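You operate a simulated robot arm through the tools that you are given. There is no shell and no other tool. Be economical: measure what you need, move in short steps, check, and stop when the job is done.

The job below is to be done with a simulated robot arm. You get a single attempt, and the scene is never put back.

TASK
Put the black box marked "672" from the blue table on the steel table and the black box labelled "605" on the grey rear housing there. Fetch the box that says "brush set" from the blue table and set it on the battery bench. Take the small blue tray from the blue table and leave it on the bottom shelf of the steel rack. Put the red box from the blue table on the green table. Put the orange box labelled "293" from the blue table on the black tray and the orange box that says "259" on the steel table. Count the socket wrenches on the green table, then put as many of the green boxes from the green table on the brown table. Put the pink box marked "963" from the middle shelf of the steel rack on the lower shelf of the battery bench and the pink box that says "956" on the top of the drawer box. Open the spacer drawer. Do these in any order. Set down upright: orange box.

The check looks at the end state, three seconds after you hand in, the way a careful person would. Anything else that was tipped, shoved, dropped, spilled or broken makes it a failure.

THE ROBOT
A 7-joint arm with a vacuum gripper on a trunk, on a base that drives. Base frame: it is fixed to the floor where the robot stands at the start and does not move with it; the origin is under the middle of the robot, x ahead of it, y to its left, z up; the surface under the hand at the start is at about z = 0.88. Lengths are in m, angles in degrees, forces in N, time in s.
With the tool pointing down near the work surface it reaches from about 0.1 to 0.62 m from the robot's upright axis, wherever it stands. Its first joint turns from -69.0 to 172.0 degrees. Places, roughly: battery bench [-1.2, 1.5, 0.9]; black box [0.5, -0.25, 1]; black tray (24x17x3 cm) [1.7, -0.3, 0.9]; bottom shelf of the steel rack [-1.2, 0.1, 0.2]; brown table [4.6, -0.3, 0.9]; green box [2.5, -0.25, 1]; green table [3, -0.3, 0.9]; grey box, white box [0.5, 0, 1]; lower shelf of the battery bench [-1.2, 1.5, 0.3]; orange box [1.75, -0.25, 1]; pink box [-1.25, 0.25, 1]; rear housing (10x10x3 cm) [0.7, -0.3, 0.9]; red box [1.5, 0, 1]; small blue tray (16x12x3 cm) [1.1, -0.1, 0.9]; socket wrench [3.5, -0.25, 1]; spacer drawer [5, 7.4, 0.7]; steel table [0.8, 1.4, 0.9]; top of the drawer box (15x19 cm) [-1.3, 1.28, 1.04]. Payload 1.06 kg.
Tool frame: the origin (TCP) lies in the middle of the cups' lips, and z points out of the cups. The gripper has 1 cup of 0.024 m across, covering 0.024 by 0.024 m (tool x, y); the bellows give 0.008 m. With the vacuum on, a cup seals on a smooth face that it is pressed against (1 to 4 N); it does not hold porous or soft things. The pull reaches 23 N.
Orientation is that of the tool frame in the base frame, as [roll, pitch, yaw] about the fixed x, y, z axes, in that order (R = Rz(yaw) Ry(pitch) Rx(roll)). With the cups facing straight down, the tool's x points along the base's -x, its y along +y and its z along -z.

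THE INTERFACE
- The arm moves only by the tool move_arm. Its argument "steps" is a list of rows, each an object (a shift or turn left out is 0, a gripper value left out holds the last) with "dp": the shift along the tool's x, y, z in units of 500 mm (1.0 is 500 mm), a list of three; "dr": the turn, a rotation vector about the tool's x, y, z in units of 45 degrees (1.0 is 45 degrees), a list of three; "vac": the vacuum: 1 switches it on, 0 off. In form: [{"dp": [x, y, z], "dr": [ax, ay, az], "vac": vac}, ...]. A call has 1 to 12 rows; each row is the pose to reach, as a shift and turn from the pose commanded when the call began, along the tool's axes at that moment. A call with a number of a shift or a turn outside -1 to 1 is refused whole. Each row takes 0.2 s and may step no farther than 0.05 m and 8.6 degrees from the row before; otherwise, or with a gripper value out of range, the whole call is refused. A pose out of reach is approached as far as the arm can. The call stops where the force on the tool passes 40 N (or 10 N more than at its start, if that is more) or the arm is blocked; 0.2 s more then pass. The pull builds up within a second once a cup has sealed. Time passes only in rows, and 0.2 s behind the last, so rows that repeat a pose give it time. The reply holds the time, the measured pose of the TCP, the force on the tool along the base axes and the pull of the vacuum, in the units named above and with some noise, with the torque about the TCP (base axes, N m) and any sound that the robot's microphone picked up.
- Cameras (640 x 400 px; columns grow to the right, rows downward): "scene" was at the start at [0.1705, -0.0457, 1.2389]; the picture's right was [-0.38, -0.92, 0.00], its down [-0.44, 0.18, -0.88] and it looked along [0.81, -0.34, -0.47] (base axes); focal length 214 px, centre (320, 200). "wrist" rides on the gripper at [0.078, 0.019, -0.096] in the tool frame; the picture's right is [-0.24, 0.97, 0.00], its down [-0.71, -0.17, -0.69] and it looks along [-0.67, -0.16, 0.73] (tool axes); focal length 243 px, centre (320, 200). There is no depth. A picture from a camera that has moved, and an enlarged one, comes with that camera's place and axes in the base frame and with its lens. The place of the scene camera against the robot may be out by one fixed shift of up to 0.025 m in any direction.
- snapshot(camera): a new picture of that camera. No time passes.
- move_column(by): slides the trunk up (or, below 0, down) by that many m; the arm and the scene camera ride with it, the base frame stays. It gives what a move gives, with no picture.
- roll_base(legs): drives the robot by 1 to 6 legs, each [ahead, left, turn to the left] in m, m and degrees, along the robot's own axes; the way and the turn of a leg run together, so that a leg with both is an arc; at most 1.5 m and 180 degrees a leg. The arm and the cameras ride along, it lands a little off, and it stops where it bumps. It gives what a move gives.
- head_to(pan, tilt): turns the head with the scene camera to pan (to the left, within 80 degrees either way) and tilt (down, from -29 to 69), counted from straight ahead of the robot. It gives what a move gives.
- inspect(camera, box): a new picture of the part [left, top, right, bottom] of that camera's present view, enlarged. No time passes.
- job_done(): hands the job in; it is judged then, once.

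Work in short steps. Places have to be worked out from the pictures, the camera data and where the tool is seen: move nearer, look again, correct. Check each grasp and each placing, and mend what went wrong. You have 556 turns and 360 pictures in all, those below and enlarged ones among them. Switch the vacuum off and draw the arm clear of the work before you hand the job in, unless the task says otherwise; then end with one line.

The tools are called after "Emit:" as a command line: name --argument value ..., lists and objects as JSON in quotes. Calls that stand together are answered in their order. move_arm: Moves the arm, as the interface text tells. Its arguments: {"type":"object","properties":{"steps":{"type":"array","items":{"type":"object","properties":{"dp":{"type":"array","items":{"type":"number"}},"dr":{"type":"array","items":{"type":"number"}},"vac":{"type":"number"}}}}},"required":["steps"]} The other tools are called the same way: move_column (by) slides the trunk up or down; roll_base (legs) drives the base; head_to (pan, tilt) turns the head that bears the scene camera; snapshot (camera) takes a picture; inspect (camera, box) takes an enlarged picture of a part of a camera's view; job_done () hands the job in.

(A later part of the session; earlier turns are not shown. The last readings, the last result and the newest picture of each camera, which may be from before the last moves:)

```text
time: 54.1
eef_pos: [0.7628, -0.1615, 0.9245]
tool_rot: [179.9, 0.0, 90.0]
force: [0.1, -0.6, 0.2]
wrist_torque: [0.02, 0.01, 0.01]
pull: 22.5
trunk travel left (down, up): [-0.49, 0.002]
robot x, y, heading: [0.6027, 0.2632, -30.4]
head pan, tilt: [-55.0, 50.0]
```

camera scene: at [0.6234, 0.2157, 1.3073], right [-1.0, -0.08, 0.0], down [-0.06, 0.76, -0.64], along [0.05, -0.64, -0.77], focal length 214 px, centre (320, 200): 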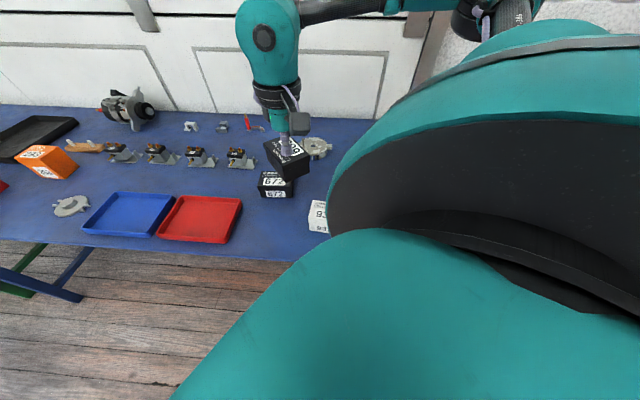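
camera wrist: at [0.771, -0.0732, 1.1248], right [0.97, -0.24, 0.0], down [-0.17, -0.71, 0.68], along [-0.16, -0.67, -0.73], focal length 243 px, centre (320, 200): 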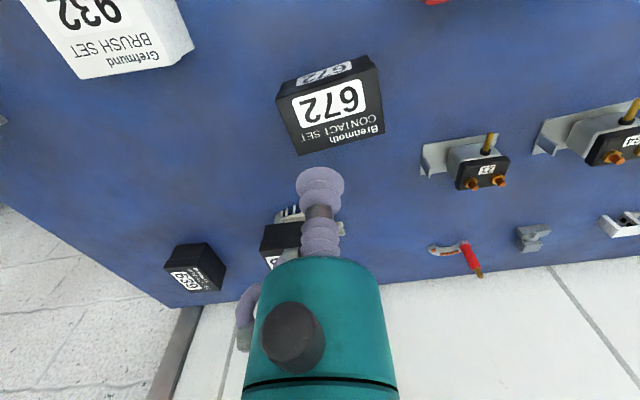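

672 is held. I lift, back out to the aisle's middle and turn around so that the steel table is on the robot's right.

Emit:
move_arm --steps '[{"dp": [0, 0, -0.08]}, {"dp": [0, 0, -0.16]}, {"dp": [0.05, 0, -0.24]}, {"dp": [0.1, 0, -0.3]}]'

Emit:
roll_base --legs '[[-0.13, 0.23, 0], [0, 0, -150]]'

Emit:
head_to --pan -70 --tilt 45

Emit:
snapshot --camera "scene"

Emit:
snapshot --camera "wrist"

```text
time: 55.1
eef_pos: [0.7634, -0.1101, 1.0776]
tool_rot: [180.0, 0.0, 90.0]
force: [0.9, 0.3, -1.3]
wrist_torque: [0.01, -0.02, 0.01]
pull: 23.0
trunk travel left (down, up): [-0.49, 0.002]
robot x, y, heading: [0.604, 0.2623, -30.3]
head pan, tilt: [-55.0, 50.0]
```

```text
time: 63.8
eef_pos: [0.2709, 0.7617, 1.0771]
tool_rot: [179.9, -0.1, -58.4]
force: [-0.1, 0.5, -0.5]
wrist_torque: [-0.01, 0.03, -0.02]
pull: 23.3
trunk travel left (down, up): [-0.49, 0.002]
robot x, y, heading: [0.6031, 0.5222, -178.6]
head pan, tilt: [-55.0, 50.0]
```

```text
time: 64.5
eef_pos: [0.271, 0.7618, 1.0775]
tool_rot: [179.9, -0.1, -58.3]
force: [-0.2, -0.8, -0.4]
wrist_torque: [0.01, 0.01, 0.03]
pull: 22.9
trunk travel left (down, up): [-0.49, 0.002]
robot x, y, heading: [0.6065, 0.5219, -178.6]
head pan, tilt: [-70.0, 45.0]
```

```text
328 pictures are left
camera scene: at [0.5852, 0.5902, 1.3143], right [0.93, 0.36, 0.0], down [0.26, -0.66, -0.71], along [-0.26, 0.66, -0.71], focal length 214 px, centre (320, 200)
```

scene: 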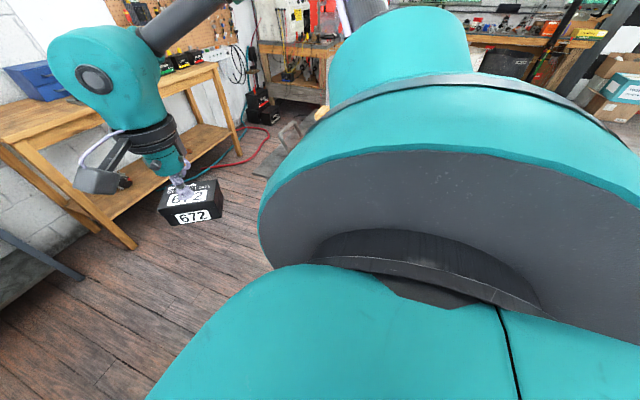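

```text
327 pictures are left
camera wrist: at [0.2961, 0.6852, 1.1716], right [-0.95, -0.31, 0.0], down [-0.22, 0.69, 0.68], along [-0.21, 0.65, -0.73], focal length 243 px, centre (320, 200)
```

wrist: 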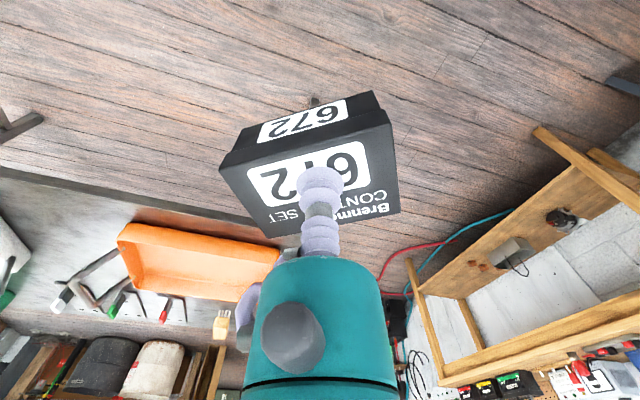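

The shoulder blocks the far-right view; the earlier relative angle of 60° was good. I turn to heading 150 and look at the steel table.

Emit:
roll_base --legs '[[0, 0, -30]]'

Emit:
head_to --pan -45 --tilt 40

Emit:
snapshot --camera "scene"

```text
time: 66.4
eef_pos: [0.4348, 0.8964, 1.077]
tool_rot: [179.9, 0.0, -88.5]
force: [-0.5, 0.3, -1.0]
wrist_torque: [-0.01, 0.0, -0.03]
pull: 23.1
trunk travel left (down, up): [-0.49, 0.002]
robot x, y, heading: [0.6036, 0.5247, 150.9]
head pan, tilt: [-70.0, 45.0]
```

```text
time: 67.3
eef_pos: [0.4351, 0.8961, 1.0774]
tool_rot: [179.9, 0.0, -88.5]
force: [0.3, -0.2, -0.3]
wrist_torque: [0.01, 0.01, -0.03]
pull: 23.0
trunk travel left (down, up): [-0.49, 0.002]
robot x, y, heading: [0.6027, 0.526, 151.0]
head pan, tilt: [-45.0, 40.0]
```

```text
326 pictures are left
camera scene: at [0.5916, 0.5976, 1.3215], right [0.96, 0.28, 0.0], down [0.18, -0.62, -0.77], along [-0.21, 0.74, -0.64], focal length 214 px, centre (320, 200)
```

scene: 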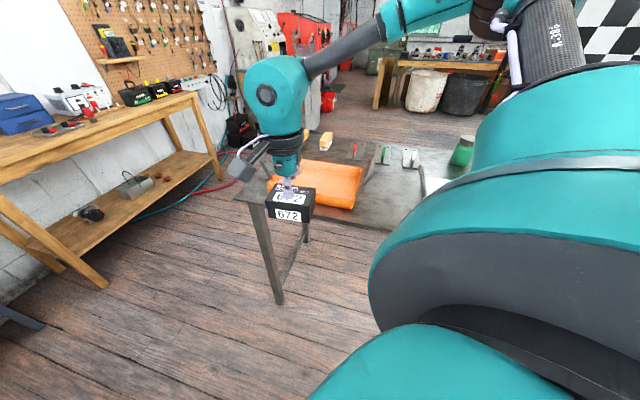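

I use the wrist camera, which now faces the steel table, to find free space.

Emit:
snapshot --camera "wrist"

```text
325 pictures are left
camera wrist: at [0.4178, 0.8189, 1.1716], right [-0.98, 0.21, 0.0], down [0.15, 0.71, 0.68], along [0.14, 0.67, -0.73], focal length 243 px, centre (320, 200)
```

wrist: 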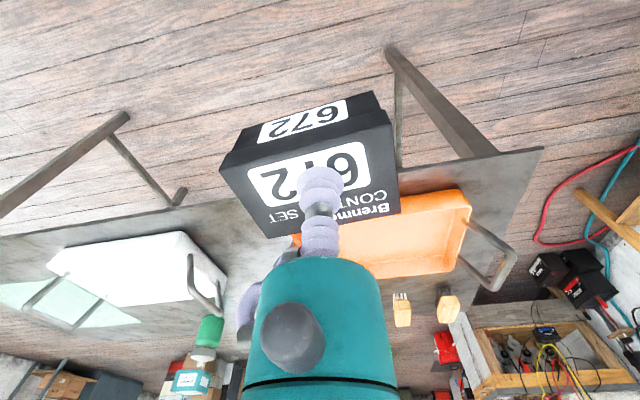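

There is a ~15 cm wide gap between the orange tray (ends x≈0.54) and the white tray (starts x≈0.72). I move nearer and bring 672 over about (0.62,1.12).

Emit:
roll_base --legs '[[0.058, -0.105, 0]]'

Emit:
move_arm --steps '[{"dp": [-0.04, -0.075, 0]}, {"dp": [-0.08, -0.15, 0]}, {"dp": [-0.12, -0.225, 0]}, {"dp": [-0.16, -0.3, 0]}, {"dp": [-0.198, -0.375, 0]}]'

Emit:
snapshot --camera "wrist"

Emit:
snapshot --camera "scene"

```text
time: 68.9
eef_pos: [0.432, 1.016, 1.077]
tool_rot: [179.9, -0.1, -88.4]
force: [0.0, -0.6, -0.3]
wrist_torque: [-0.02, 0.0, -0.02]
pull: 22.8
trunk travel left (down, up): [-0.49, 0.002]
robot x, y, heading: [0.6039, 0.6423, 151.1]
head pan, tilt: [-45.0, 40.0]
```

```text
time: 70.1
eef_pos: [0.6175, 1.1183, 1.0782]
tool_rot: [179.9, 0.0, -88.3]
force: [-0.1, 0.8, 0.0]
wrist_torque: [-0.02, 0.02, 0.02]
pull: 23.1
trunk travel left (down, up): [-0.49, 0.002]
robot x, y, heading: [0.605, 0.6409, 151.5]
head pan, tilt: [-45.0, 40.0]
```

```text
324 pictures are left
camera wrist: at [0.6011, 1.0395, 1.1724], right [-0.98, 0.21, 0.0], down [0.15, 0.71, 0.68], along [0.14, 0.67, -0.73], focal length 243 px, centre (320, 200)
```

wrist: 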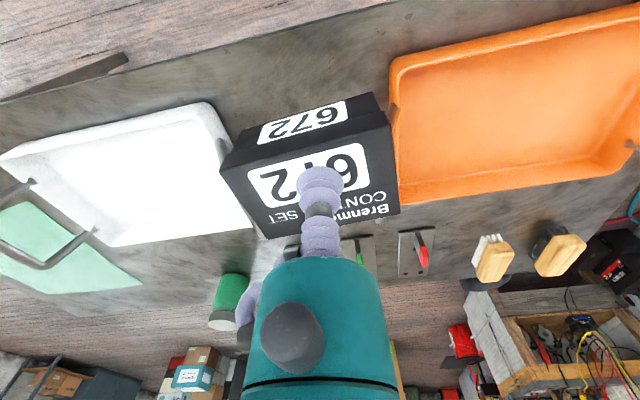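

```text
323 pictures are left
camera scene: at [0.5909, 0.7153, 1.3216], right [0.96, 0.28, 0.0], down [0.18, -0.62, -0.77], along [-0.21, 0.74, -0.64], focal length 214 px, centre (320, 200)
```

scene: 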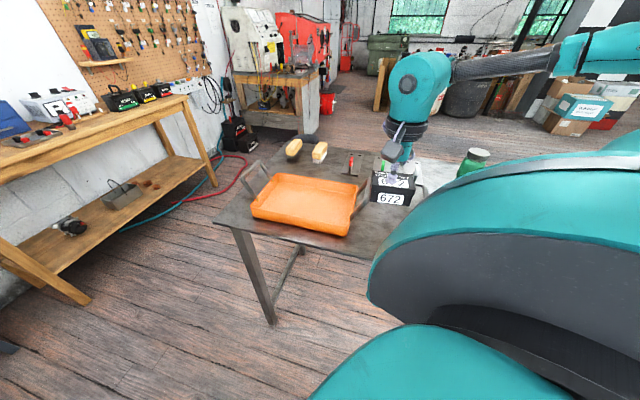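

Gap between trays is x 0.55–0.73 and the front edge is at y≈1.07. I place 672 at about (0.64,1.21), leaving room in front for the 259 box.

Emit:
move_arm --steps '[{"dp": [-0.06, -0.017, 0]}, {"dp": [-0.12, -0.034, 0.03]}, {"dp": [-0.183, -0.05, 0.08]}, {"dp": [-0.183, -0.05, 0.16]}, {"dp": [-0.183, -0.05, 0.22]}, {"dp": [-0.183, -0.05, 0.22]}]'

Emit:
snapshot --camera "wrist"

Emit:
inspect --camera "scene" --box '[320, 130, 480, 230]'

```text
time: 71.5
eef_pos: [0.6405, 1.2114, 0.9658]
tool_rot: [180.0, 0.0, -88.4]
force: [0.8, -0.7, -0.3]
wrist_torque: [0.01, 0.03, 0.03]
pull: 23.0
trunk travel left (down, up): [-0.49, 0.002]
robot x, y, heading: [0.6031, 0.6404, 151.3]
head pan, tilt: [-45.0, 40.0]
```

```text
322 pictures are left
camera wrist: at [0.6244, 1.133, 1.0606], right [-0.98, 0.21, 0.0], down [0.15, 0.71, 0.68], along [0.14, 0.67, -0.73], focal length 243 px, centre (320, 200)
```

wrist: 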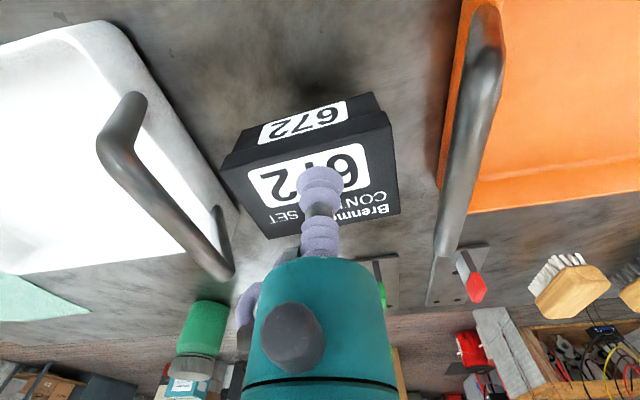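

```text
4.00 times, centred on (400, 180) of scene
camera zoom: at [0.5903, 0.7151, 1.3216], right [0.96, 0.28, 0.0], down [0.18, -0.62, -0.77], along [-0.21, 0.74, -0.64], focal length 858 px, centre (0, 280)
```

zoom: 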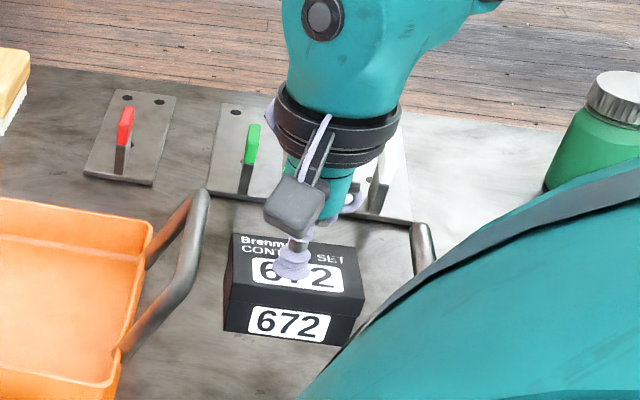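

Clear of the trays, handles and tools. I descend in small steps until contact.

Emit:
move_arm --steps '[{"dp": [0.01, 0.01, 0.02]}, {"dp": [0.01, 0.01, 0.04]}, {"dp": [0.01, 0.01, 0.05]}, {"dp": [0.01, 0.01, 0.05]}]'

```text
time: 72.5
eef_pos: [0.634, 1.2069, 0.9415]
tool_rot: [179.9, 0.0, -88.3]
force: [0.0, 0.7, -0.7]
wrist_torque: [0.01, -0.02, 0.04]
pull: 22.6
trunk travel left (down, up): [-0.49, 0.002]
robot x, y, heading: [0.6033, 0.6422, 151.4]
head pan, tilt: [-45.0, 40.0]
```

Emit:
move_arm --steps '[{"dp": [0, 0, 0.008]}, {"dp": [0, 0, 0.014]}, {"dp": [0, 0, 0.02]}, {"dp": [0, 0, 0.02]}]'

Emit:
inspect --camera "scene" --box '[320, 130, 480, 230]'

```text
time: 73.5
eef_pos: [0.635, 1.2049, 0.9321]
tool_rot: [179.9, 0.0, -88.4]
force: [0.1, -1.0, -0.1]
wrist_torque: [0.0, 0.03, 0.05]
pull: 23.3
trunk travel left (down, up): [-0.49, 0.002]
robot x, y, heading: [0.6062, 0.6404, 151.4]
head pan, tilt: [-45.0, 40.0]
```

```text
4.00 times, centred on (400, 180) of scene
camera zoom: at [0.5902, 0.7153, 1.3215], right [0.96, 0.28, 0.0], down [0.18, -0.62, -0.77], along [-0.21, 0.74, -0.64], focal length 858 px, centre (0, 280)
```

zoom: 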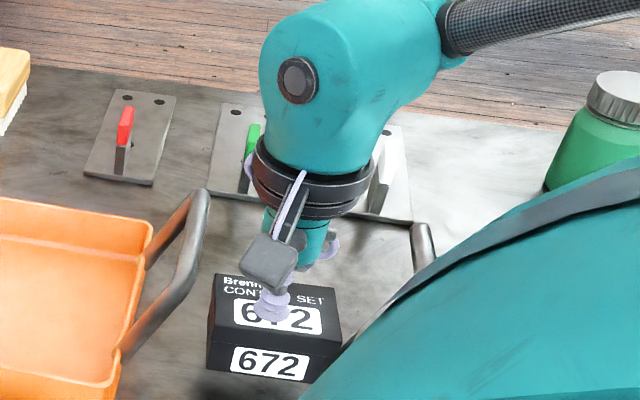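

Emit:
move_arm --steps '[{"dp": [0, 0, 0.006]}, {"dp": [0, 0, 0.01]}, {"dp": [0, 0, 0.014]}, {"dp": [0, 0, 0.014]}]'

```text
time: 74.5
eef_pos: [0.6352, 1.2053, 0.9252]
tool_rot: [179.9, 0.0, -88.3]
force: [-0.2, -0.4, 0.2]
wrist_torque: [0.0, 0.0, -0.01]
pull: 22.8
trunk travel left (down, up): [-0.49, 0.002]
robot x, y, heading: [0.603, 0.639, 151.4]
head pan, tilt: [-45.0, 40.0]
```

Emit:
move_arm --steps '[{"dp": [0, 0, 0.004]}, {"dp": [0, 0, 0.008]}, {"dp": [0, 0, 0.01]}, {"dp": [0, 0, 0.01]}]'

```text
time: 75.5
eef_pos: [0.6338, 1.2053, 0.9205]
tool_rot: [179.9, 0.0, -88.4]
force: [-0.5, -0.3, -1.7]
wrist_torque: [0.0, 0.03, 0.01]
pull: 23.0
trunk travel left (down, up): [-0.49, 0.002]
robot x, y, heading: [0.6028, 0.644, 151.1]
head pan, tilt: [-45.0, 40.0]
```

Emit:
move_arm --steps '[{"dp": [0, 0, 0.006]}, {"dp": [0, 0, 0.012]}, {"dp": [0, 0, 0.016]}, {"dp": [0, 0, 0.016]}]'

Emit:
inspect --camera "scene" --box '[320, 130, 480, 230]'

```text
time: 76.5
eef_pos: [0.6329, 1.2055, 0.9116]
tool_rot: [179.8, 0.1, -88.4]
force: [-0.1, -1.1, -1.0]
wrist_torque: [0.0, 0.02, 0.03]
pull: 23.4
trunk travel left (down, up): [-0.49, 0.002]
robot x, y, heading: [0.6044, 0.6425, 151.6]
head pan, tilt: [-45.0, 40.0]
```

```text
4.00 times, centred on (400, 180) of scene
camera zoom: at [0.5902, 0.7153, 1.3215], right [0.96, 0.28, 0.0], down [0.18, -0.62, -0.77], along [-0.21, 0.74, -0.64], focal length 858 px, centre (0, 280)
```

zoom: 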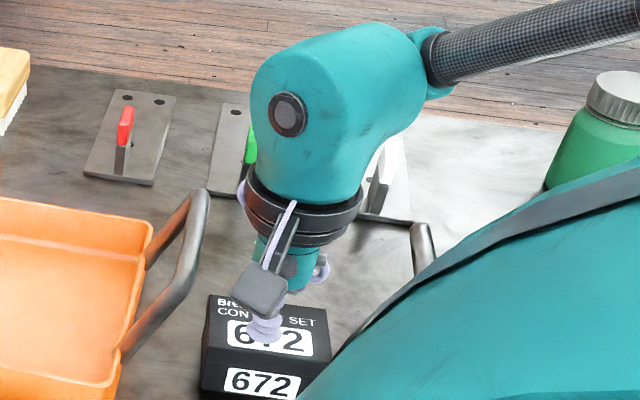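

Emit:
move_arm --steps '[{"dp": [0, 0, 0.006]}, {"dp": [0, 0, 0.012]}, {"dp": [0, 0, 0.016]}, {"dp": [0, 0, 0.016]}]'

```text
time: 77.5
eef_pos: [0.634, 1.2049, 0.9051]
tool_rot: [179.9, 0.0, -88.4]
force: [-0.2, -0.9, 6.4]
wrist_torque: [-0.02, -0.03, -0.04]
pull: 23.0
trunk travel left (down, up): [-0.49, 0.002]
robot x, y, heading: [0.6073, 0.6438, 151.3]
head pan, tilt: [-45.0, 40.0]
```

Contact (6 N). I release and lift.

Emit:
move_arm --steps '[{"dp": [0, 0, 0], "vac": 0}, {"dp": [0, 0, 0]}, {"dp": [0, 0, 0]}, {"dp": [0, 0, -0.02]}, {"dp": [0, 0, -0.1]}, {"dp": [0, 0, -0.19]}, {"dp": [0, 0, -0.28]}, {"dp": [0, 0, -0.36]}]'

Emit:
snapshot --camera "wrist"

```text
time: 79.3
eef_pos: [0.635, 1.2063, 1.0841]
tool_rot: [179.8, -0.1, -88.4]
force: [0.7, -0.4, 0.2]
wrist_torque: [0.05, 0.02, 0.04]
pull: 0.0
trunk travel left (down, up): [-0.49, 0.002]
robot x, y, heading: [0.6066, 0.6395, 151.5]
head pan, tilt: [-45.0, 40.0]
```

```text
318 pictures are left
camera wrist: at [0.6189, 1.1284, 1.1789], right [-0.98, 0.21, 0.0], down [0.15, 0.71, 0.68], along [0.14, 0.67, -0.73], focal length 243 px, centre (320, 200)
```

wrist: 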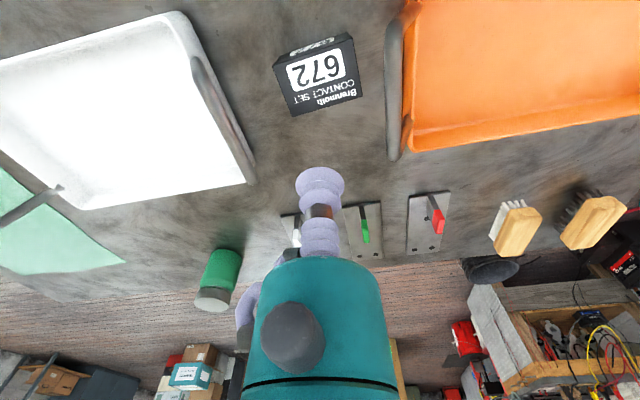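

672 stands well. Next the white "BRUSH SET" box near (0.61,−0.06): I retract the hand, turn the robot round and approach the blue table again.

Emit:
move_arm --steps '[{"dp": [0.08, 0, 0]}, {"dp": [0.16, 0, 0]}, {"dp": [0.24, 0, 0]}, {"dp": [0.32, 0, 0]}]'

Emit:
roll_base --legs '[[-0.03, 0.12, 0], [0, 0, 180], [0.09, -0.2, 0]]'

Emit:
snapshot --camera "wrist"

```text
time: 80.3
eef_pos: [0.6405, 1.046, 1.083]
tool_rot: [-180.0, 0.0, -88.4]
force: [-0.1, 0.3, 0.9]
wrist_torque: [0.05, -0.03, 0.01]
pull: 0.1
trunk travel left (down, up): [-0.49, 0.002]
robot x, y, heading: [0.6043, 0.644, 151.3]
head pan, tilt: [-45.0, 40.0]
```

```text
time: 91.2
eef_pos: [0.4832, -0.0942, 1.0831]
tool_rot: [179.9, 0.0, 88.2]
force: [0.4, 0.6, -0.1]
wrist_torque: [0.02, 0.0, 0.02]
pull: 0.1
trunk travel left (down, up): [-0.49, 0.002]
robot x, y, heading: [0.5409, 0.3051, -32.3]
head pan, tilt: [-45.0, 40.0]
```

```text
317 pictures are left
camera wrist: at [0.5038, -0.016, 1.1767], right [0.96, -0.27, 0.0], down [-0.19, -0.7, 0.68], along [-0.18, -0.66, -0.73], focal length 243 px, centre (320, 200)
```

wrist: 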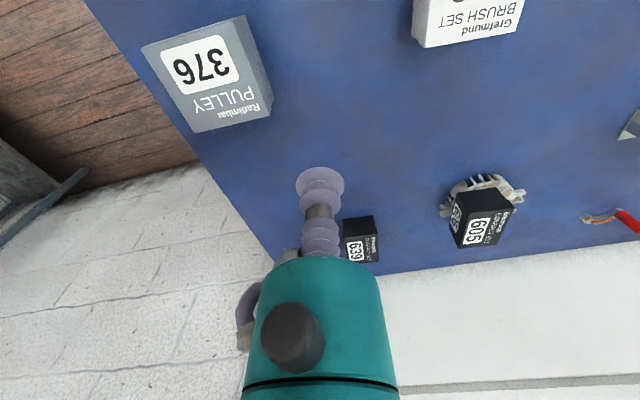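

I move above the brush-set box.

Emit:
move_arm --steps '[{"dp": [0.032, 0.085, 0]}, {"dp": [0.064, 0.17, 0]}, {"dp": [0.096, 0.255, 0]}]'

Emit:
snapshot --camera "wrist"

```text
time: 92.0
eef_pos: [0.614, -0.051, 1.0854]
tool_rot: [-180.0, 0.0, 88.0]
force: [-0.7, 0.8, 0.1]
wrist_torque: [-0.01, 0.02, -0.03]
pull: 0.1
trunk travel left (down, up): [-0.49, 0.002]
robot x, y, heading: [0.5411, 0.3041, -32.2]
head pan, tilt: [-45.0, 40.0]
```

```text
316 pictures are left
camera wrist: at [0.6358, 0.027, 1.1804], right [0.96, -0.27, 0.0], down [-0.2, -0.7, 0.69], along [-0.18, -0.66, -0.73], focal length 243 px, centre (320, 200)
```

wrist: 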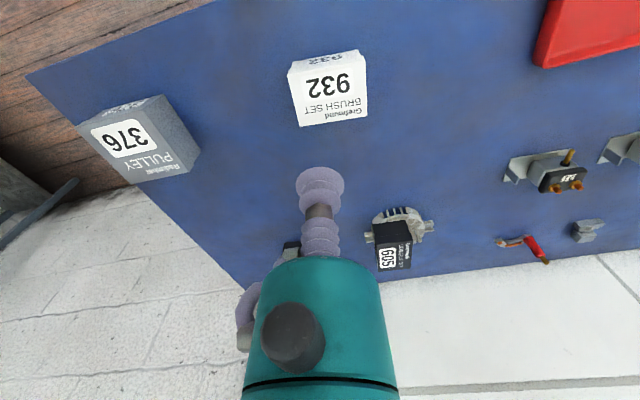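

The white box's top centre is about (0.625,−0.057). I align and descend, vacuum on.

Emit:
move_arm --steps '[{"dp": [-0.012, 0.022, 0.08]}, {"dp": [-0.012, 0.022, 0.16]}, {"dp": [-0.012, 0.022, 0.24]}, {"dp": [-0.012, 0.022, 0.265], "vac": 1}, {"dp": [-0.012, 0.022, 0.28]}, {"dp": [-0.012, 0.022, 0.285]}, {"dp": [-0.012, 0.022, 0.29]}, {"dp": [-0.012, 0.022, 0.29]}, {"dp": [-0.012, 0.022, 0.29]}]'

```text
time: 94.0
eef_pos: [0.6228, -0.0562, 0.9366]
tool_rot: [180.0, 0.0, 88.3]
force: [-1.0, 0.0, 0.5]
wrist_torque: [0.04, -0.04, 0.03]
pull: 0.1
trunk travel left (down, up): [-0.49, 0.002]
robot x, y, heading: [0.5388, 0.3074, -32.2]
head pan, tilt: [-45.0, 40.0]
```

Emit:
move_arm --steps '[{"dp": [0, 0, 0.008]}, {"dp": [0, 0, 0.014]}, {"dp": [0, 0, 0.018]}, {"dp": [0, 0, 0.018]}, {"dp": [0, 0, 0.018]}]'

Emit:
snapshot --camera "wrist"

```text
time: 95.2
eef_pos: [0.6239, -0.0557, 0.9288]
tool_rot: [179.9, 0.0, 88.2]
force: [2.4, -1.5, 9.8]
wrist_torque: [-0.01, 0.06, 0.0]
pull: 22.7
trunk travel left (down, up): [-0.49, 0.002]
robot x, y, heading: [0.5395, 0.306, -32.2]
head pan, tilt: [-45.0, 40.0]
```

```text
315 pictures are left
camera wrist: at [0.6441, 0.0223, 1.0232], right [0.96, -0.27, 0.0], down [-0.19, -0.7, 0.68], along [-0.18, -0.66, -0.73], focal length 243 px, centre (320, 200)
```

wrist: 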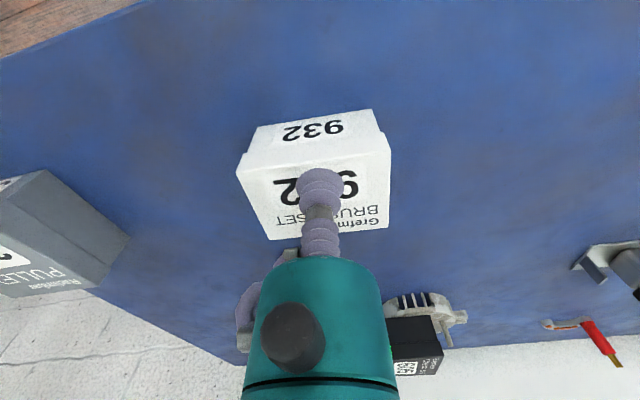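

Brush set is held. I lift it, then drive through the aisle toward the battery bench with the bench to end at the robot's right-front.

Emit:
move_arm --steps '[{"dp": [0, 0, -0.05]}, {"dp": [0, 0, -0.14]}, {"dp": [0, 0, -0.23]}, {"dp": [0, 0, -0.32]}, {"dp": [0, 0, -0.38]}]'

Emit:
roll_base --legs '[[-0.111, 0.178, 0], [0, 0, -88], [0.36, -0.62, 0]]'

Emit:
head_to --pan -60 --tilt 25

Emit:
snapshot --camera "scene"

```text
time: 96.4
eef_pos: [0.6226, -0.0576, 1.1186]
tool_rot: [180.0, -0.1, 88.2]
force: [-0.8, 0.5, -0.9]
wrist_torque: [0.03, 0.0, -0.03]
pull: 23.1
trunk travel left (down, up): [-0.49, 0.002]
robot x, y, heading: [0.5413, 0.3042, -32.2]
head pan, tilt: [-45.0, 40.0]
```

```text
time: 107.9
eef_pos: [-0.5475, 0.4281, 1.1192]
tool_rot: [179.9, 0.0, -0.5]
force: [0.5, -0.6, -0.8]
wrist_torque: [0.0, 0.0, 0.0]
pull: 23.1
trunk travel left (down, up): [-0.49, 0.002]
robot x, y, heading: [-0.1857, 0.5152, -120.7]
head pan, tilt: [-45.0, 40.0]
```

```text
time: 108.7
eef_pos: [-0.5467, 0.426, 1.1196]
tool_rot: [179.9, -0.1, -0.6]
force: [0.2, 0.7, -1.1]
wrist_torque: [0.02, 0.0, 0.03]
pull: 23.1
trunk travel left (down, up): [-0.49, 0.002]
robot x, y, heading: [-0.1842, 0.5141, -121.0]
head pan, tilt: [-60.0, 25.0]
```

```text
314 pictures are left
camera scene: at [-0.2666, 0.5032, 1.3448], right [0.01, 1.0, 0.0], down [0.42, -0.01, -0.91], along [-0.91, 0.01, -0.42], focal length 214 px, centre (320, 200)
```

scene: 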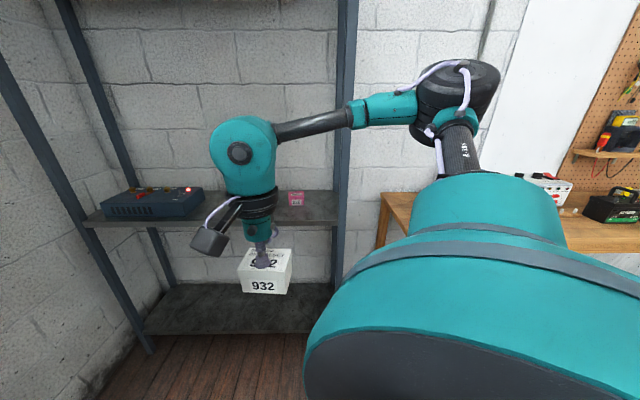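

The rack with a pink box on its middle shelf is visible. I continue along to the bench at y≈1.37.

Emit:
roll_base --legs '[[-0.73, -0.435, 0]]'

Emit:
snapshot --camera "scene"

Emit:
snapshot --camera "wrist"

```text
time: 113.2
eef_pos: [-0.5369, 1.28, 1.1186]
tool_rot: [179.9, 0.0, -1.5]
force: [0.1, 0.1, 0.1]
wrist_torque: [-0.05, -0.02, 0.01]
pull: 23.2
trunk travel left (down, up): [-0.49, 0.002]
robot x, y, heading: [-0.1707, 1.3608, -122.0]
head pan, tilt: [-60.0, 25.0]
```

```text
313 pictures are left
camera scene: at [-0.2547, 1.352, 1.3449], right [0.03, 1.0, 0.0], down [0.42, -0.01, -0.91], along [-0.91, 0.03, -0.42], focal length 214 px, centre (320, 200)
```

scene: 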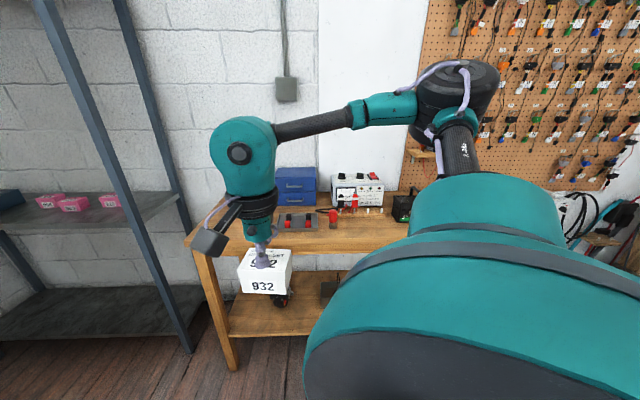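

```text
312 pictures are left
camera wrist: at [-0.4588, 1.2597, 1.2131], right [-0.26, -0.97, 0.0], down [-0.7, 0.19, 0.68], along [-0.66, 0.18, -0.73], focal length 243 px, centre (320, 200)
```

wrist: 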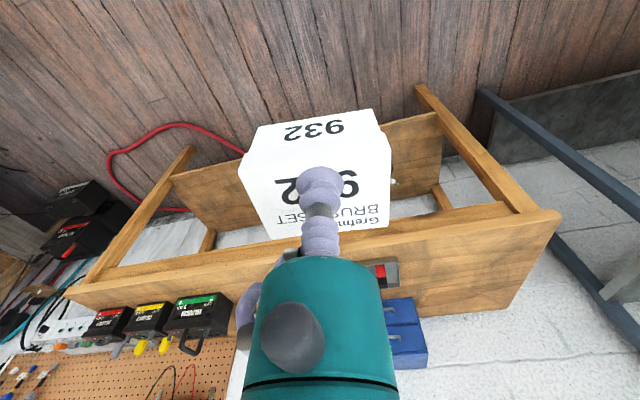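

The bench front edge is at x≈−0.9, spanning y 0.91–2.1, and its right end near (−1.03,1.06) is free. I roll closer.

Emit:
roll_base --legs '[[0.33, -0.24, 0]]'

Emit:
snapshot --camera "wrist"

Emit:
snapshot --camera "scene"

```text
time: 115.8
eef_pos: [-0.9141, 1.1207, 1.1194]
tool_rot: [-180.0, 0.1, -1.3]
force: [-0.1, 0.3, -0.6]
wrist_torque: [0.0, -0.01, 0.01]
pull: 23.0
trunk travel left (down, up): [-0.49, 0.002]
robot x, y, heading: [-0.5506, 1.208, -121.9]
head pan, tilt: [-60.0, 25.0]
```

```text
311 pictures are left
camera wrist: at [-0.8362, 1.1006, 1.2129], right [-0.26, -0.97, 0.0], down [-0.7, 0.19, 0.68], along [-0.66, 0.18, -0.73], focal length 243 px, centre (320, 200)
```

wrist: 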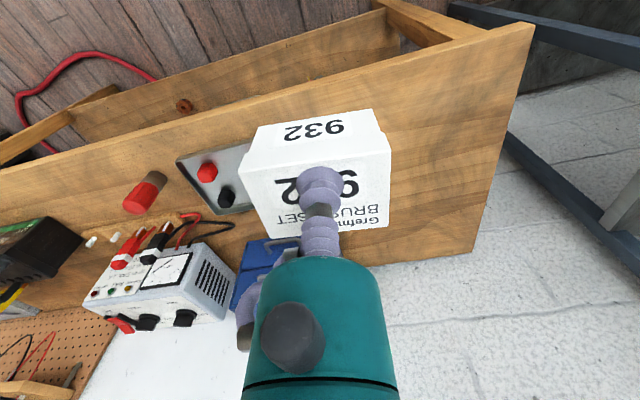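

```text
310 pictures are left
camera scene: at [-0.6325, 1.1935, 1.3448], right [0.03, 1.0, 0.0], down [0.42, -0.01, -0.91], along [-0.91, 0.03, -0.42], focal length 214 px, centre (320, 200)
```

scene: 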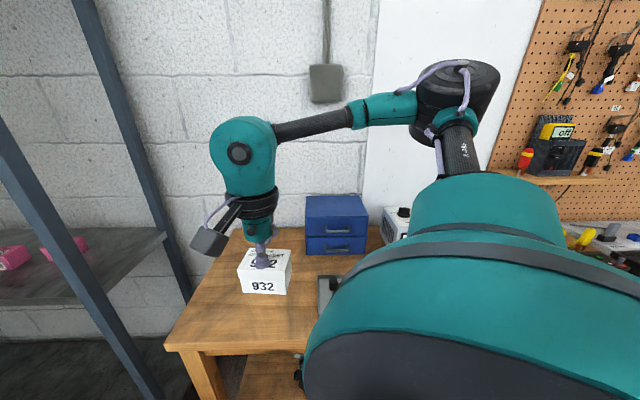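

The right end of the bench top is clear. I bring the box over (−1.03,1.02) while lowering.

Emit:
move_arm --steps '[{"dp": [-0.055, 0.05, 0.03]}, {"dp": [-0.11, 0.1, 0.08]}, {"dp": [-0.17, 0.15, 0.13]}, {"dp": [-0.227, 0.205, 0.18]}, {"dp": [-0.227, 0.205, 0.24]}]'

Emit:
snapshot --camera "scene"

```text
time: 117.0
eef_pos: [-1.0302, 1.0211, 0.999]
tool_rot: [180.0, 0.0, -1.3]
force: [-1.1, -0.2, -0.5]
wrist_torque: [0.04, -0.02, -0.01]
pull: 23.2
trunk travel left (down, up): [-0.49, 0.002]
robot x, y, heading: [-0.549, 1.2056, -121.7]
head pan, tilt: [-60.0, 25.0]
```

```text
309 pictures are left
camera scene: at [-0.6322, 1.1939, 1.3448], right [0.03, 1.0, 0.0], down [0.42, -0.01, -0.91], along [-0.91, 0.03, -0.42], focal length 214 px, centre (320, 200)
```

scene: 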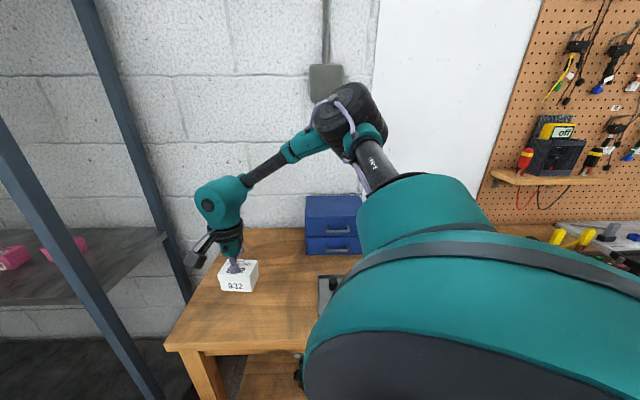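

Positioned over free bench top. I lower in increments to find the surface.

Emit:
move_arm --steps '[{"dp": [0, 0, 0.03]}, {"dp": [0, 0, 0.05]}, {"dp": [0, 0, 0.06]}, {"dp": [0, 0, 0.06]}]'

Emit:
inspect --camera "scene" --box '[160, 220, 320, 320]'

```text
time: 118.0
eef_pos: [-1.0299, 1.0196, 0.9693]
tool_rot: [179.9, 0.0, -1.4]
force: [-0.4, -0.1, -1.1]
wrist_torque: [0.02, -0.02, -0.02]
pull: 22.8
trunk travel left (down, up): [-0.49, 0.002]
robot x, y, heading: [-0.5491, 1.2085, -121.8]
head pan, tilt: [-60.0, 25.0]
```

```text
4.00 times, centred on (240, 270) of scene
camera zoom: at [-0.6321, 1.1937, 1.3449], right [0.03, 1.0, 0.0], down [0.42, -0.01, -0.91], along [-0.91, 0.03, -0.42], focal length 858 px, centre (640, -80)
```

zoom: 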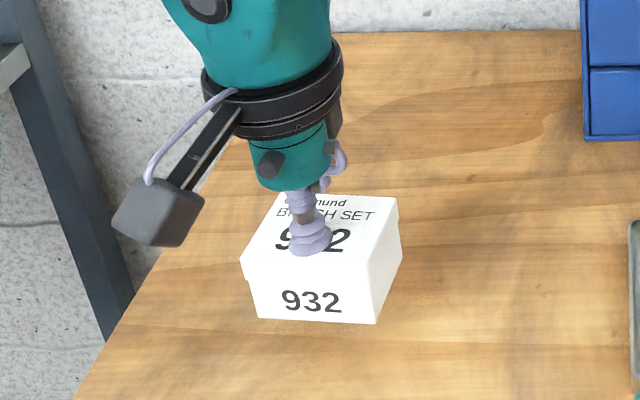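

Emit:
move_arm --steps '[{"dp": [0, 0, 0.008]}, {"dp": [0, 0, 0.014]}, {"dp": [0, 0, 0.02]}, {"dp": [0, 0, 0.02]}]'

```text
time: 119.0
eef_pos: [-1.0293, 1.0205, 0.9593]
tool_rot: [179.8, -0.1, -1.3]
force: [-0.6, -0.5, -0.6]
wrist_torque: [0.01, -0.02, 0.0]
pull: 22.9
trunk travel left (down, up): [-0.49, 0.002]
robot x, y, heading: [-0.5509, 1.2031, -121.8]
head pan, tilt: [-60.0, 25.0]
```

Emit:
move_arm --steps '[{"dp": [0, 0, 0.006]}, {"dp": [0, 0, 0.012]}, {"dp": [0, 0, 0.018]}, {"dp": [0, 0, 0.018]}]'

```text
time: 120.0
eef_pos: [-1.0308, 1.0201, 0.9489]
tool_rot: [-180.0, 0.0, -1.3]
force: [0.4, 0.9, -0.9]
wrist_torque: [-0.03, -0.03, 0.01]
pull: 22.7
trunk travel left (down, up): [-0.49, 0.002]
robot x, y, heading: [-0.5514, 1.206, -121.7]
head pan, tilt: [-60.0, 25.0]
```

Emit:
move_arm --steps '[{"dp": [0, 0, 0.006]}, {"dp": [0, 0, 0.012]}, {"dp": [0, 0, 0.016]}, {"dp": [0, 0, 0.016]}]'

Emit:
inspect --camera "scene" --box '[160, 220, 320, 320]'

```text
time: 121.0
eef_pos: [-1.0299, 1.0197, 0.9412]
tool_rot: [-180.0, 0.1, -1.3]
force: [0.2, 0.1, -0.7]
wrist_torque: [-0.04, -0.03, -0.02]
pull: 22.2
trunk travel left (down, up): [-0.49, 0.002]
robot x, y, heading: [-0.552, 1.2024, -122.0]
head pan, tilt: [-60.0, 25.0]
```

```text
4.00 times, centred on (240, 270) of scene
camera zoom: at [-0.6321, 1.1937, 1.3449], right [0.03, 1.0, 0.0], down [0.42, -0.01, -0.91], along [-0.91, 0.03, -0.42], focal length 858 px, centre (640, -80)
```

zoom: 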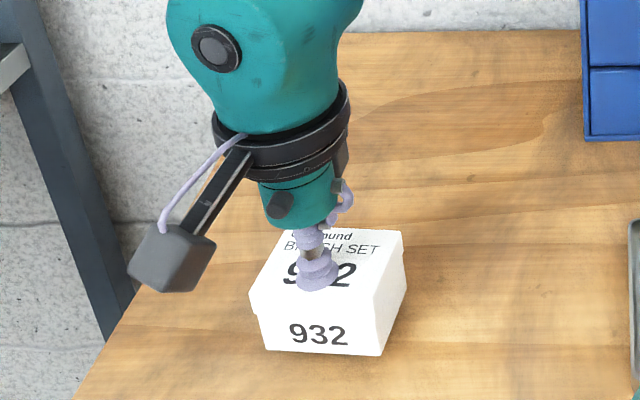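

Emit:
move_arm --steps '[{"dp": [0, 0, 0.006]}, {"dp": [0, 0, 0.012]}, {"dp": [0, 0, 0.016]}, {"dp": [0, 0, 0.016]}]'

```text
time: 122.0
eef_pos: [-1.0293, 1.0212, 0.934]
tool_rot: [-180.0, 0.1, -1.3]
force: [0.0, -0.5, -0.1]
wrist_torque: [-0.01, 0.0, 0.01]
pull: 22.7
trunk travel left (down, up): [-0.49, 0.002]
robot x, y, heading: [-0.5483, 1.2041, -121.7]
head pan, tilt: [-60.0, 25.0]
```

Emit:
move_arm --steps '[{"dp": [0, 0, 0.006]}, {"dp": [0, 0, 0.012]}, {"dp": [0, 0, 0.016]}, {"dp": [0, 0, 0.016]}]'

```text
time: 123.0
eef_pos: [-1.029, 1.0212, 0.9277]
tool_rot: [179.9, 0.1, -1.3]
force: [1.9, 2.2, 17.5]
wrist_torque: [0.02, 0.0, -0.03]
pull: 23.1
trunk travel left (down, up): [-0.49, 0.002]
robot x, y, heading: [-0.5491, 1.2053, -121.6]
head pan, tilt: [-60.0, 25.0]
```

Contact. I ease up slightly, release and lift.

Emit:
move_arm --steps '[{"dp": [0, 0, -0.004]}, {"dp": [0, 0, -0.004], "vac": 0}, {"dp": [0, 0, -0.004]}, {"dp": [0, 0, -0.006]}, {"dp": [0, 0, -0.03]}, {"dp": [0, 0, -0.12]}, {"dp": [0, 0, -0.2]}, {"dp": [0, 0, -0.28]}, {"dp": [0.05, 0, -0.34]}]'

Emit:
snapshot --camera "scene"

Emit:
snapshot --camera "wrist"

```text
time: 125.0
eef_pos: [-1.0058, 1.0216, 1.0968]
tool_rot: [180.0, -0.1, -1.3]
force: [0.5, -0.2, 0.5]
wrist_torque: [-0.01, 0.02, -0.01]
pull: 0.1
trunk travel left (down, up): [-0.49, 0.002]
robot x, y, heading: [-0.5512, 1.2036, -121.7]
head pan, tilt: [-60.0, 25.0]
```

```text
306 pictures are left
camera scene: at [-0.6314, 1.1938, 1.3449], right [0.03, 1.0, 0.0], down [0.42, -0.01, -0.91], along [-0.91, 0.03, -0.42], focal length 214 px, centre (320, 200)
```

scene: 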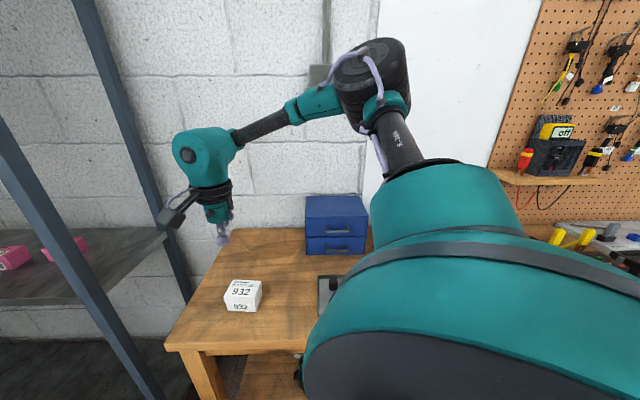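

```text
305 pictures are left
camera wrist: at [-0.9271, 1.0013, 1.1904], right [-0.26, -0.97, 0.0], down [-0.7, 0.19, 0.68], along [-0.66, 0.18, -0.73], focal length 243 px, centre (320, 200)
```

wrist: 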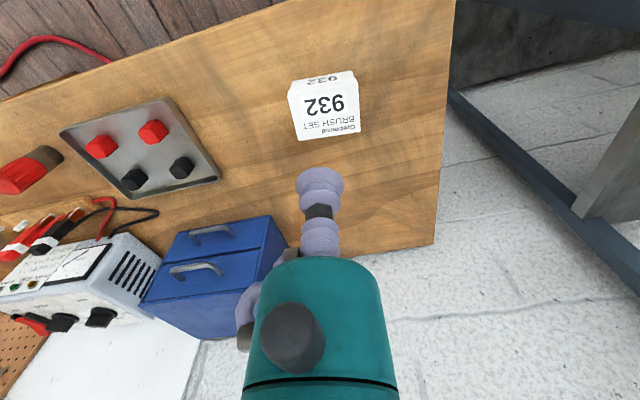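

Brush set is placed well. Now I back away from the bench and move to view the rack's middle shelf.

Emit:
roll_base --legs '[[-0.184, 0.298, 0], [0.596, 0.3675, 0]]'

Emit:
head_to --pan -60 --tilt 10

Emit:
snapshot --camera "scene"

Emit:
snapshot --camera "wrist"

```text
time: 131.7
eef_pos: [-0.6573, 0.3315, 1.0958]
tool_rot: [-180.0, 0.2, -1.4]
force: [-0.2, -0.2, 0.2]
wrist_torque: [-0.01, 0.0, 0.01]
pull: 0.1
trunk travel left (down, up): [-0.49, 0.002]
robot x, y, heading: [-0.2024, 0.511, -121.7]
head pan, tilt: [-60.0, 25.0]
```

```text
time: 132.4
eef_pos: [-0.6578, 0.3305, 1.0958]
tool_rot: [179.9, -0.1, -1.4]
force: [0.0, -0.4, -0.5]
wrist_torque: [0.01, 0.02, -0.01]
pull: 0.1
trunk travel left (down, up): [-0.49, 0.002]
robot x, y, heading: [-0.1981, 0.5138, -121.7]
head pan, tilt: [-60.0, 10.0]
```

```text
304 pictures are left
camera scene: at [-0.2839, 0.5027, 1.3692], right [0.03, 1.0, 0.0], down [0.17, -0.01, -0.98], along [-0.98, 0.03, -0.17], focal length 214 px, centre (320, 200)
```

scene: 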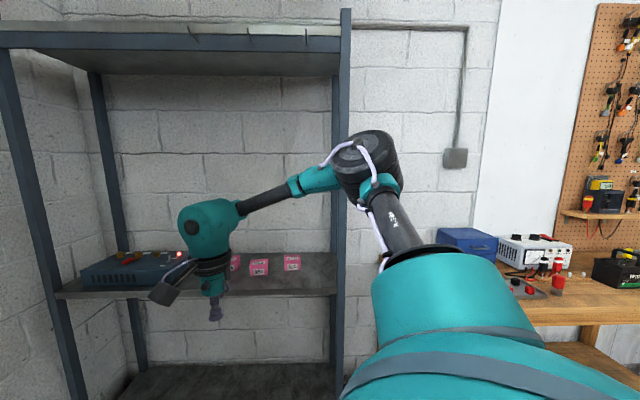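

```text
303 pictures are left
camera wrist: at [-0.5791, 0.3105, 1.1897], right [-0.26, -0.97, 0.0], down [-0.7, 0.19, 0.68], along [-0.66, 0.18, -0.73], focal length 243 px, centre (320, 200)
```

wrist: 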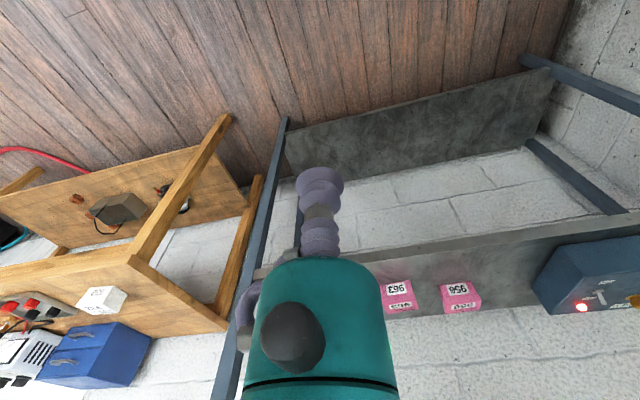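

Middle shelf is at z≈0.95 with an upper shelf at ≈1.66 and a post near (−0.9,0.59). To keep the elbow clear of the post, I turn to −167° and approach from lower y.

Emit:
roll_base --legs '[[0, 0, -45], [0.135, 0.584, 0]]'

Emit:
snapshot --camera "scene"

Emit:
snapshot --camera "wrist"

```text
time: 140.2
eef_pos: [-0.6493, 0.1002, 1.0946]
tool_rot: [179.9, 0.0, -46.5]
force: [-0.2, -0.3, -0.5]
wrist_torque: [-0.01, 0.0, 0.01]
pull: 0.1
trunk travel left (down, up): [-0.49, 0.002]
robot x, y, heading: [-0.2006, -0.0953, -166.9]
head pan, tilt: [-60.0, 10.0]
```

```text
302 pictures are left
camera scene: at [-0.2544, -0.037, 1.3692], right [0.73, 0.68, 0.0], down [0.12, -0.13, -0.98], along [-0.67, 0.72, -0.17], focal length 214 px, centre (320, 200)
```

scene: 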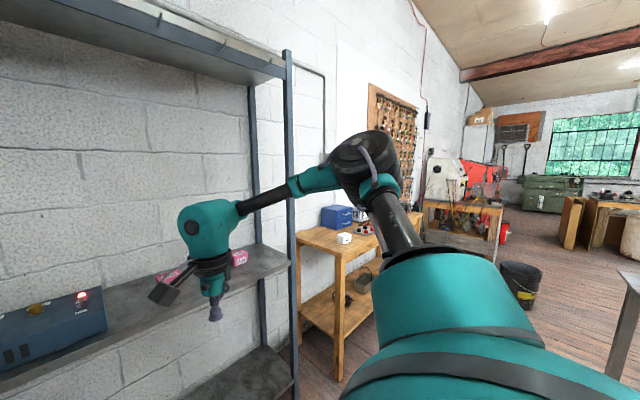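

```text
301 pictures are left
camera wrist: at [-0.6105, 0.0315, 1.1897], right [-0.87, -0.5, 0.0], down [-0.36, 0.63, 0.68], along [-0.34, 0.59, -0.73], focal length 243 px, centre (320, 200)
```

wrist: 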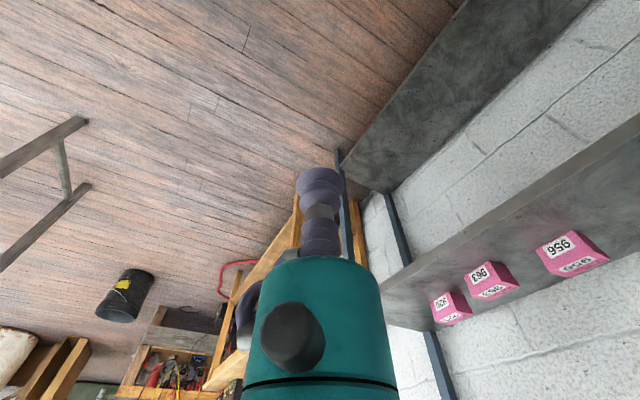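

Triangulating from two views: 956 is at about (−1.2,0.136) and 963 at (−1.16,0.274), tops at z≈0.91, rack front x≈−1.0. I drive closer to within reach.

Emit:
roll_base --legs '[[0.41, -0.095, 0]]'

Emit:
snapshot --camera "scene"

Emit:
snapshot --camera "wrist"

```text
time: 142.7
eef_pos: [-1.0639, 0.1056, 1.0951]
tool_rot: [179.9, 0.1, -46.7]
force: [-1.3, 0.2, -0.6]
wrist_torque: [-0.01, -0.02, -0.01]
pull: 0.0
trunk travel left (down, up): [-0.49, 0.002]
robot x, y, heading: [-0.6134, -0.092, -167.1]
head pan, tilt: [-60.0, 10.0]
```

```text
300 pictures are left
camera scene: at [-0.6688, -0.0343, 1.3692], right [0.73, 0.68, 0.0], down [0.12, -0.13, -0.98], along [-0.67, 0.72, -0.17], focal length 214 px, centre (320, 200)
```

scene: 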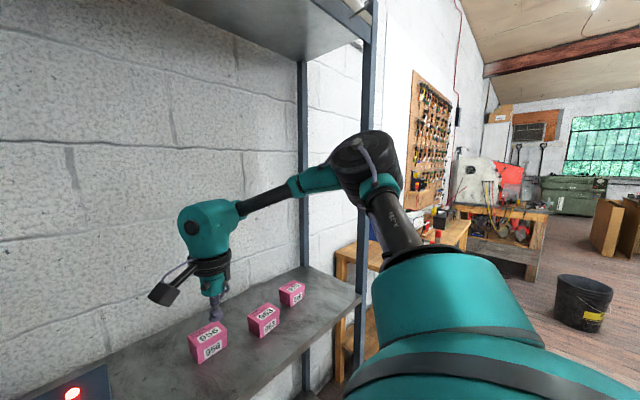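

```text
299 pictures are left
camera wrist: at [-1.0245, 0.0361, 1.1895], right [-0.87, -0.49, 0.0], down [-0.36, 0.63, 0.68], along [-0.34, 0.6, -0.73], focal length 243 px, centre (320, 200)
```

wrist: 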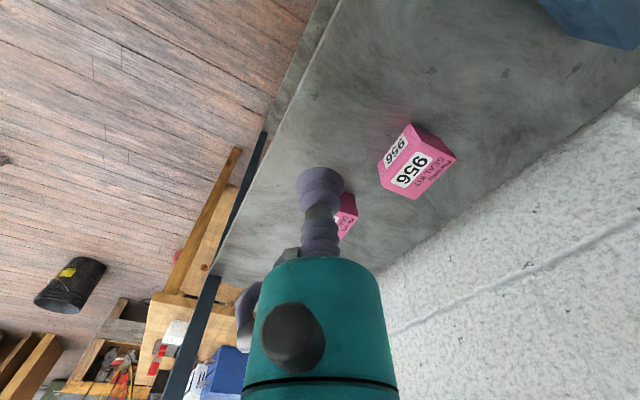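

956's top is near (−1.24,0.145,0.91). I bring the base a little nearer, then the hand above it.

Emit:
roll_base --legs '[[0.085, -0.07, 0]]'

Emit:
move_arm --steps '[{"dp": [0, 0, 0.08]}]'

Emit:
snapshot --camera "wrist"

```text
time: 144.0
eef_pos: [-1.1631, 0.1575, 1.0944]
tool_rot: [179.9, 0.0, -47.0]
force: [-0.3, -0.4, -0.1]
wrist_torque: [0.01, -0.02, 0.01]
pull: 0.0
trunk travel left (down, up): [-0.49, 0.002]
robot x, y, heading: [-0.7154, -0.0405, -167.3]
head pan, tilt: [-60.0, 10.0]
```

```text
time: 144.4
eef_pos: [-1.1646, 0.1562, 1.054]
tool_rot: [179.9, 0.0, -46.9]
force: [-1.5, 0.1, 0.0]
wrist_torque: [0.0, -0.01, 0.0]
pull: 0.0
trunk travel left (down, up): [-0.49, 0.002]
robot x, y, heading: [-0.7129, -0.0396, -167.2]
head pan, tilt: [-60.0, 10.0]
```

```text
298 pictures are left
camera wrist: at [-1.1237, 0.0867, 1.1487], right [-0.87, -0.49, 0.0], down [-0.36, 0.63, 0.68], along [-0.34, 0.6, -0.73], focal length 243 px, centre (320, 200)
```

wrist: 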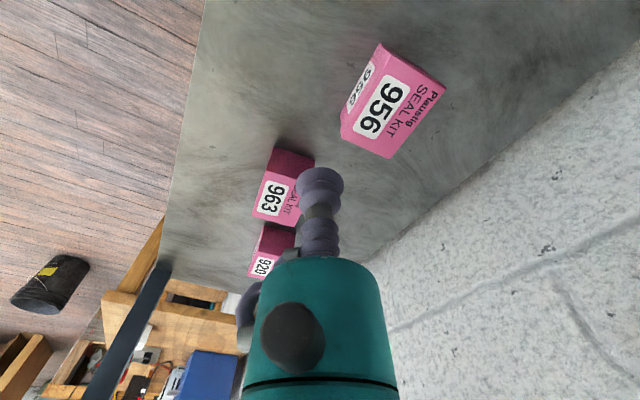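

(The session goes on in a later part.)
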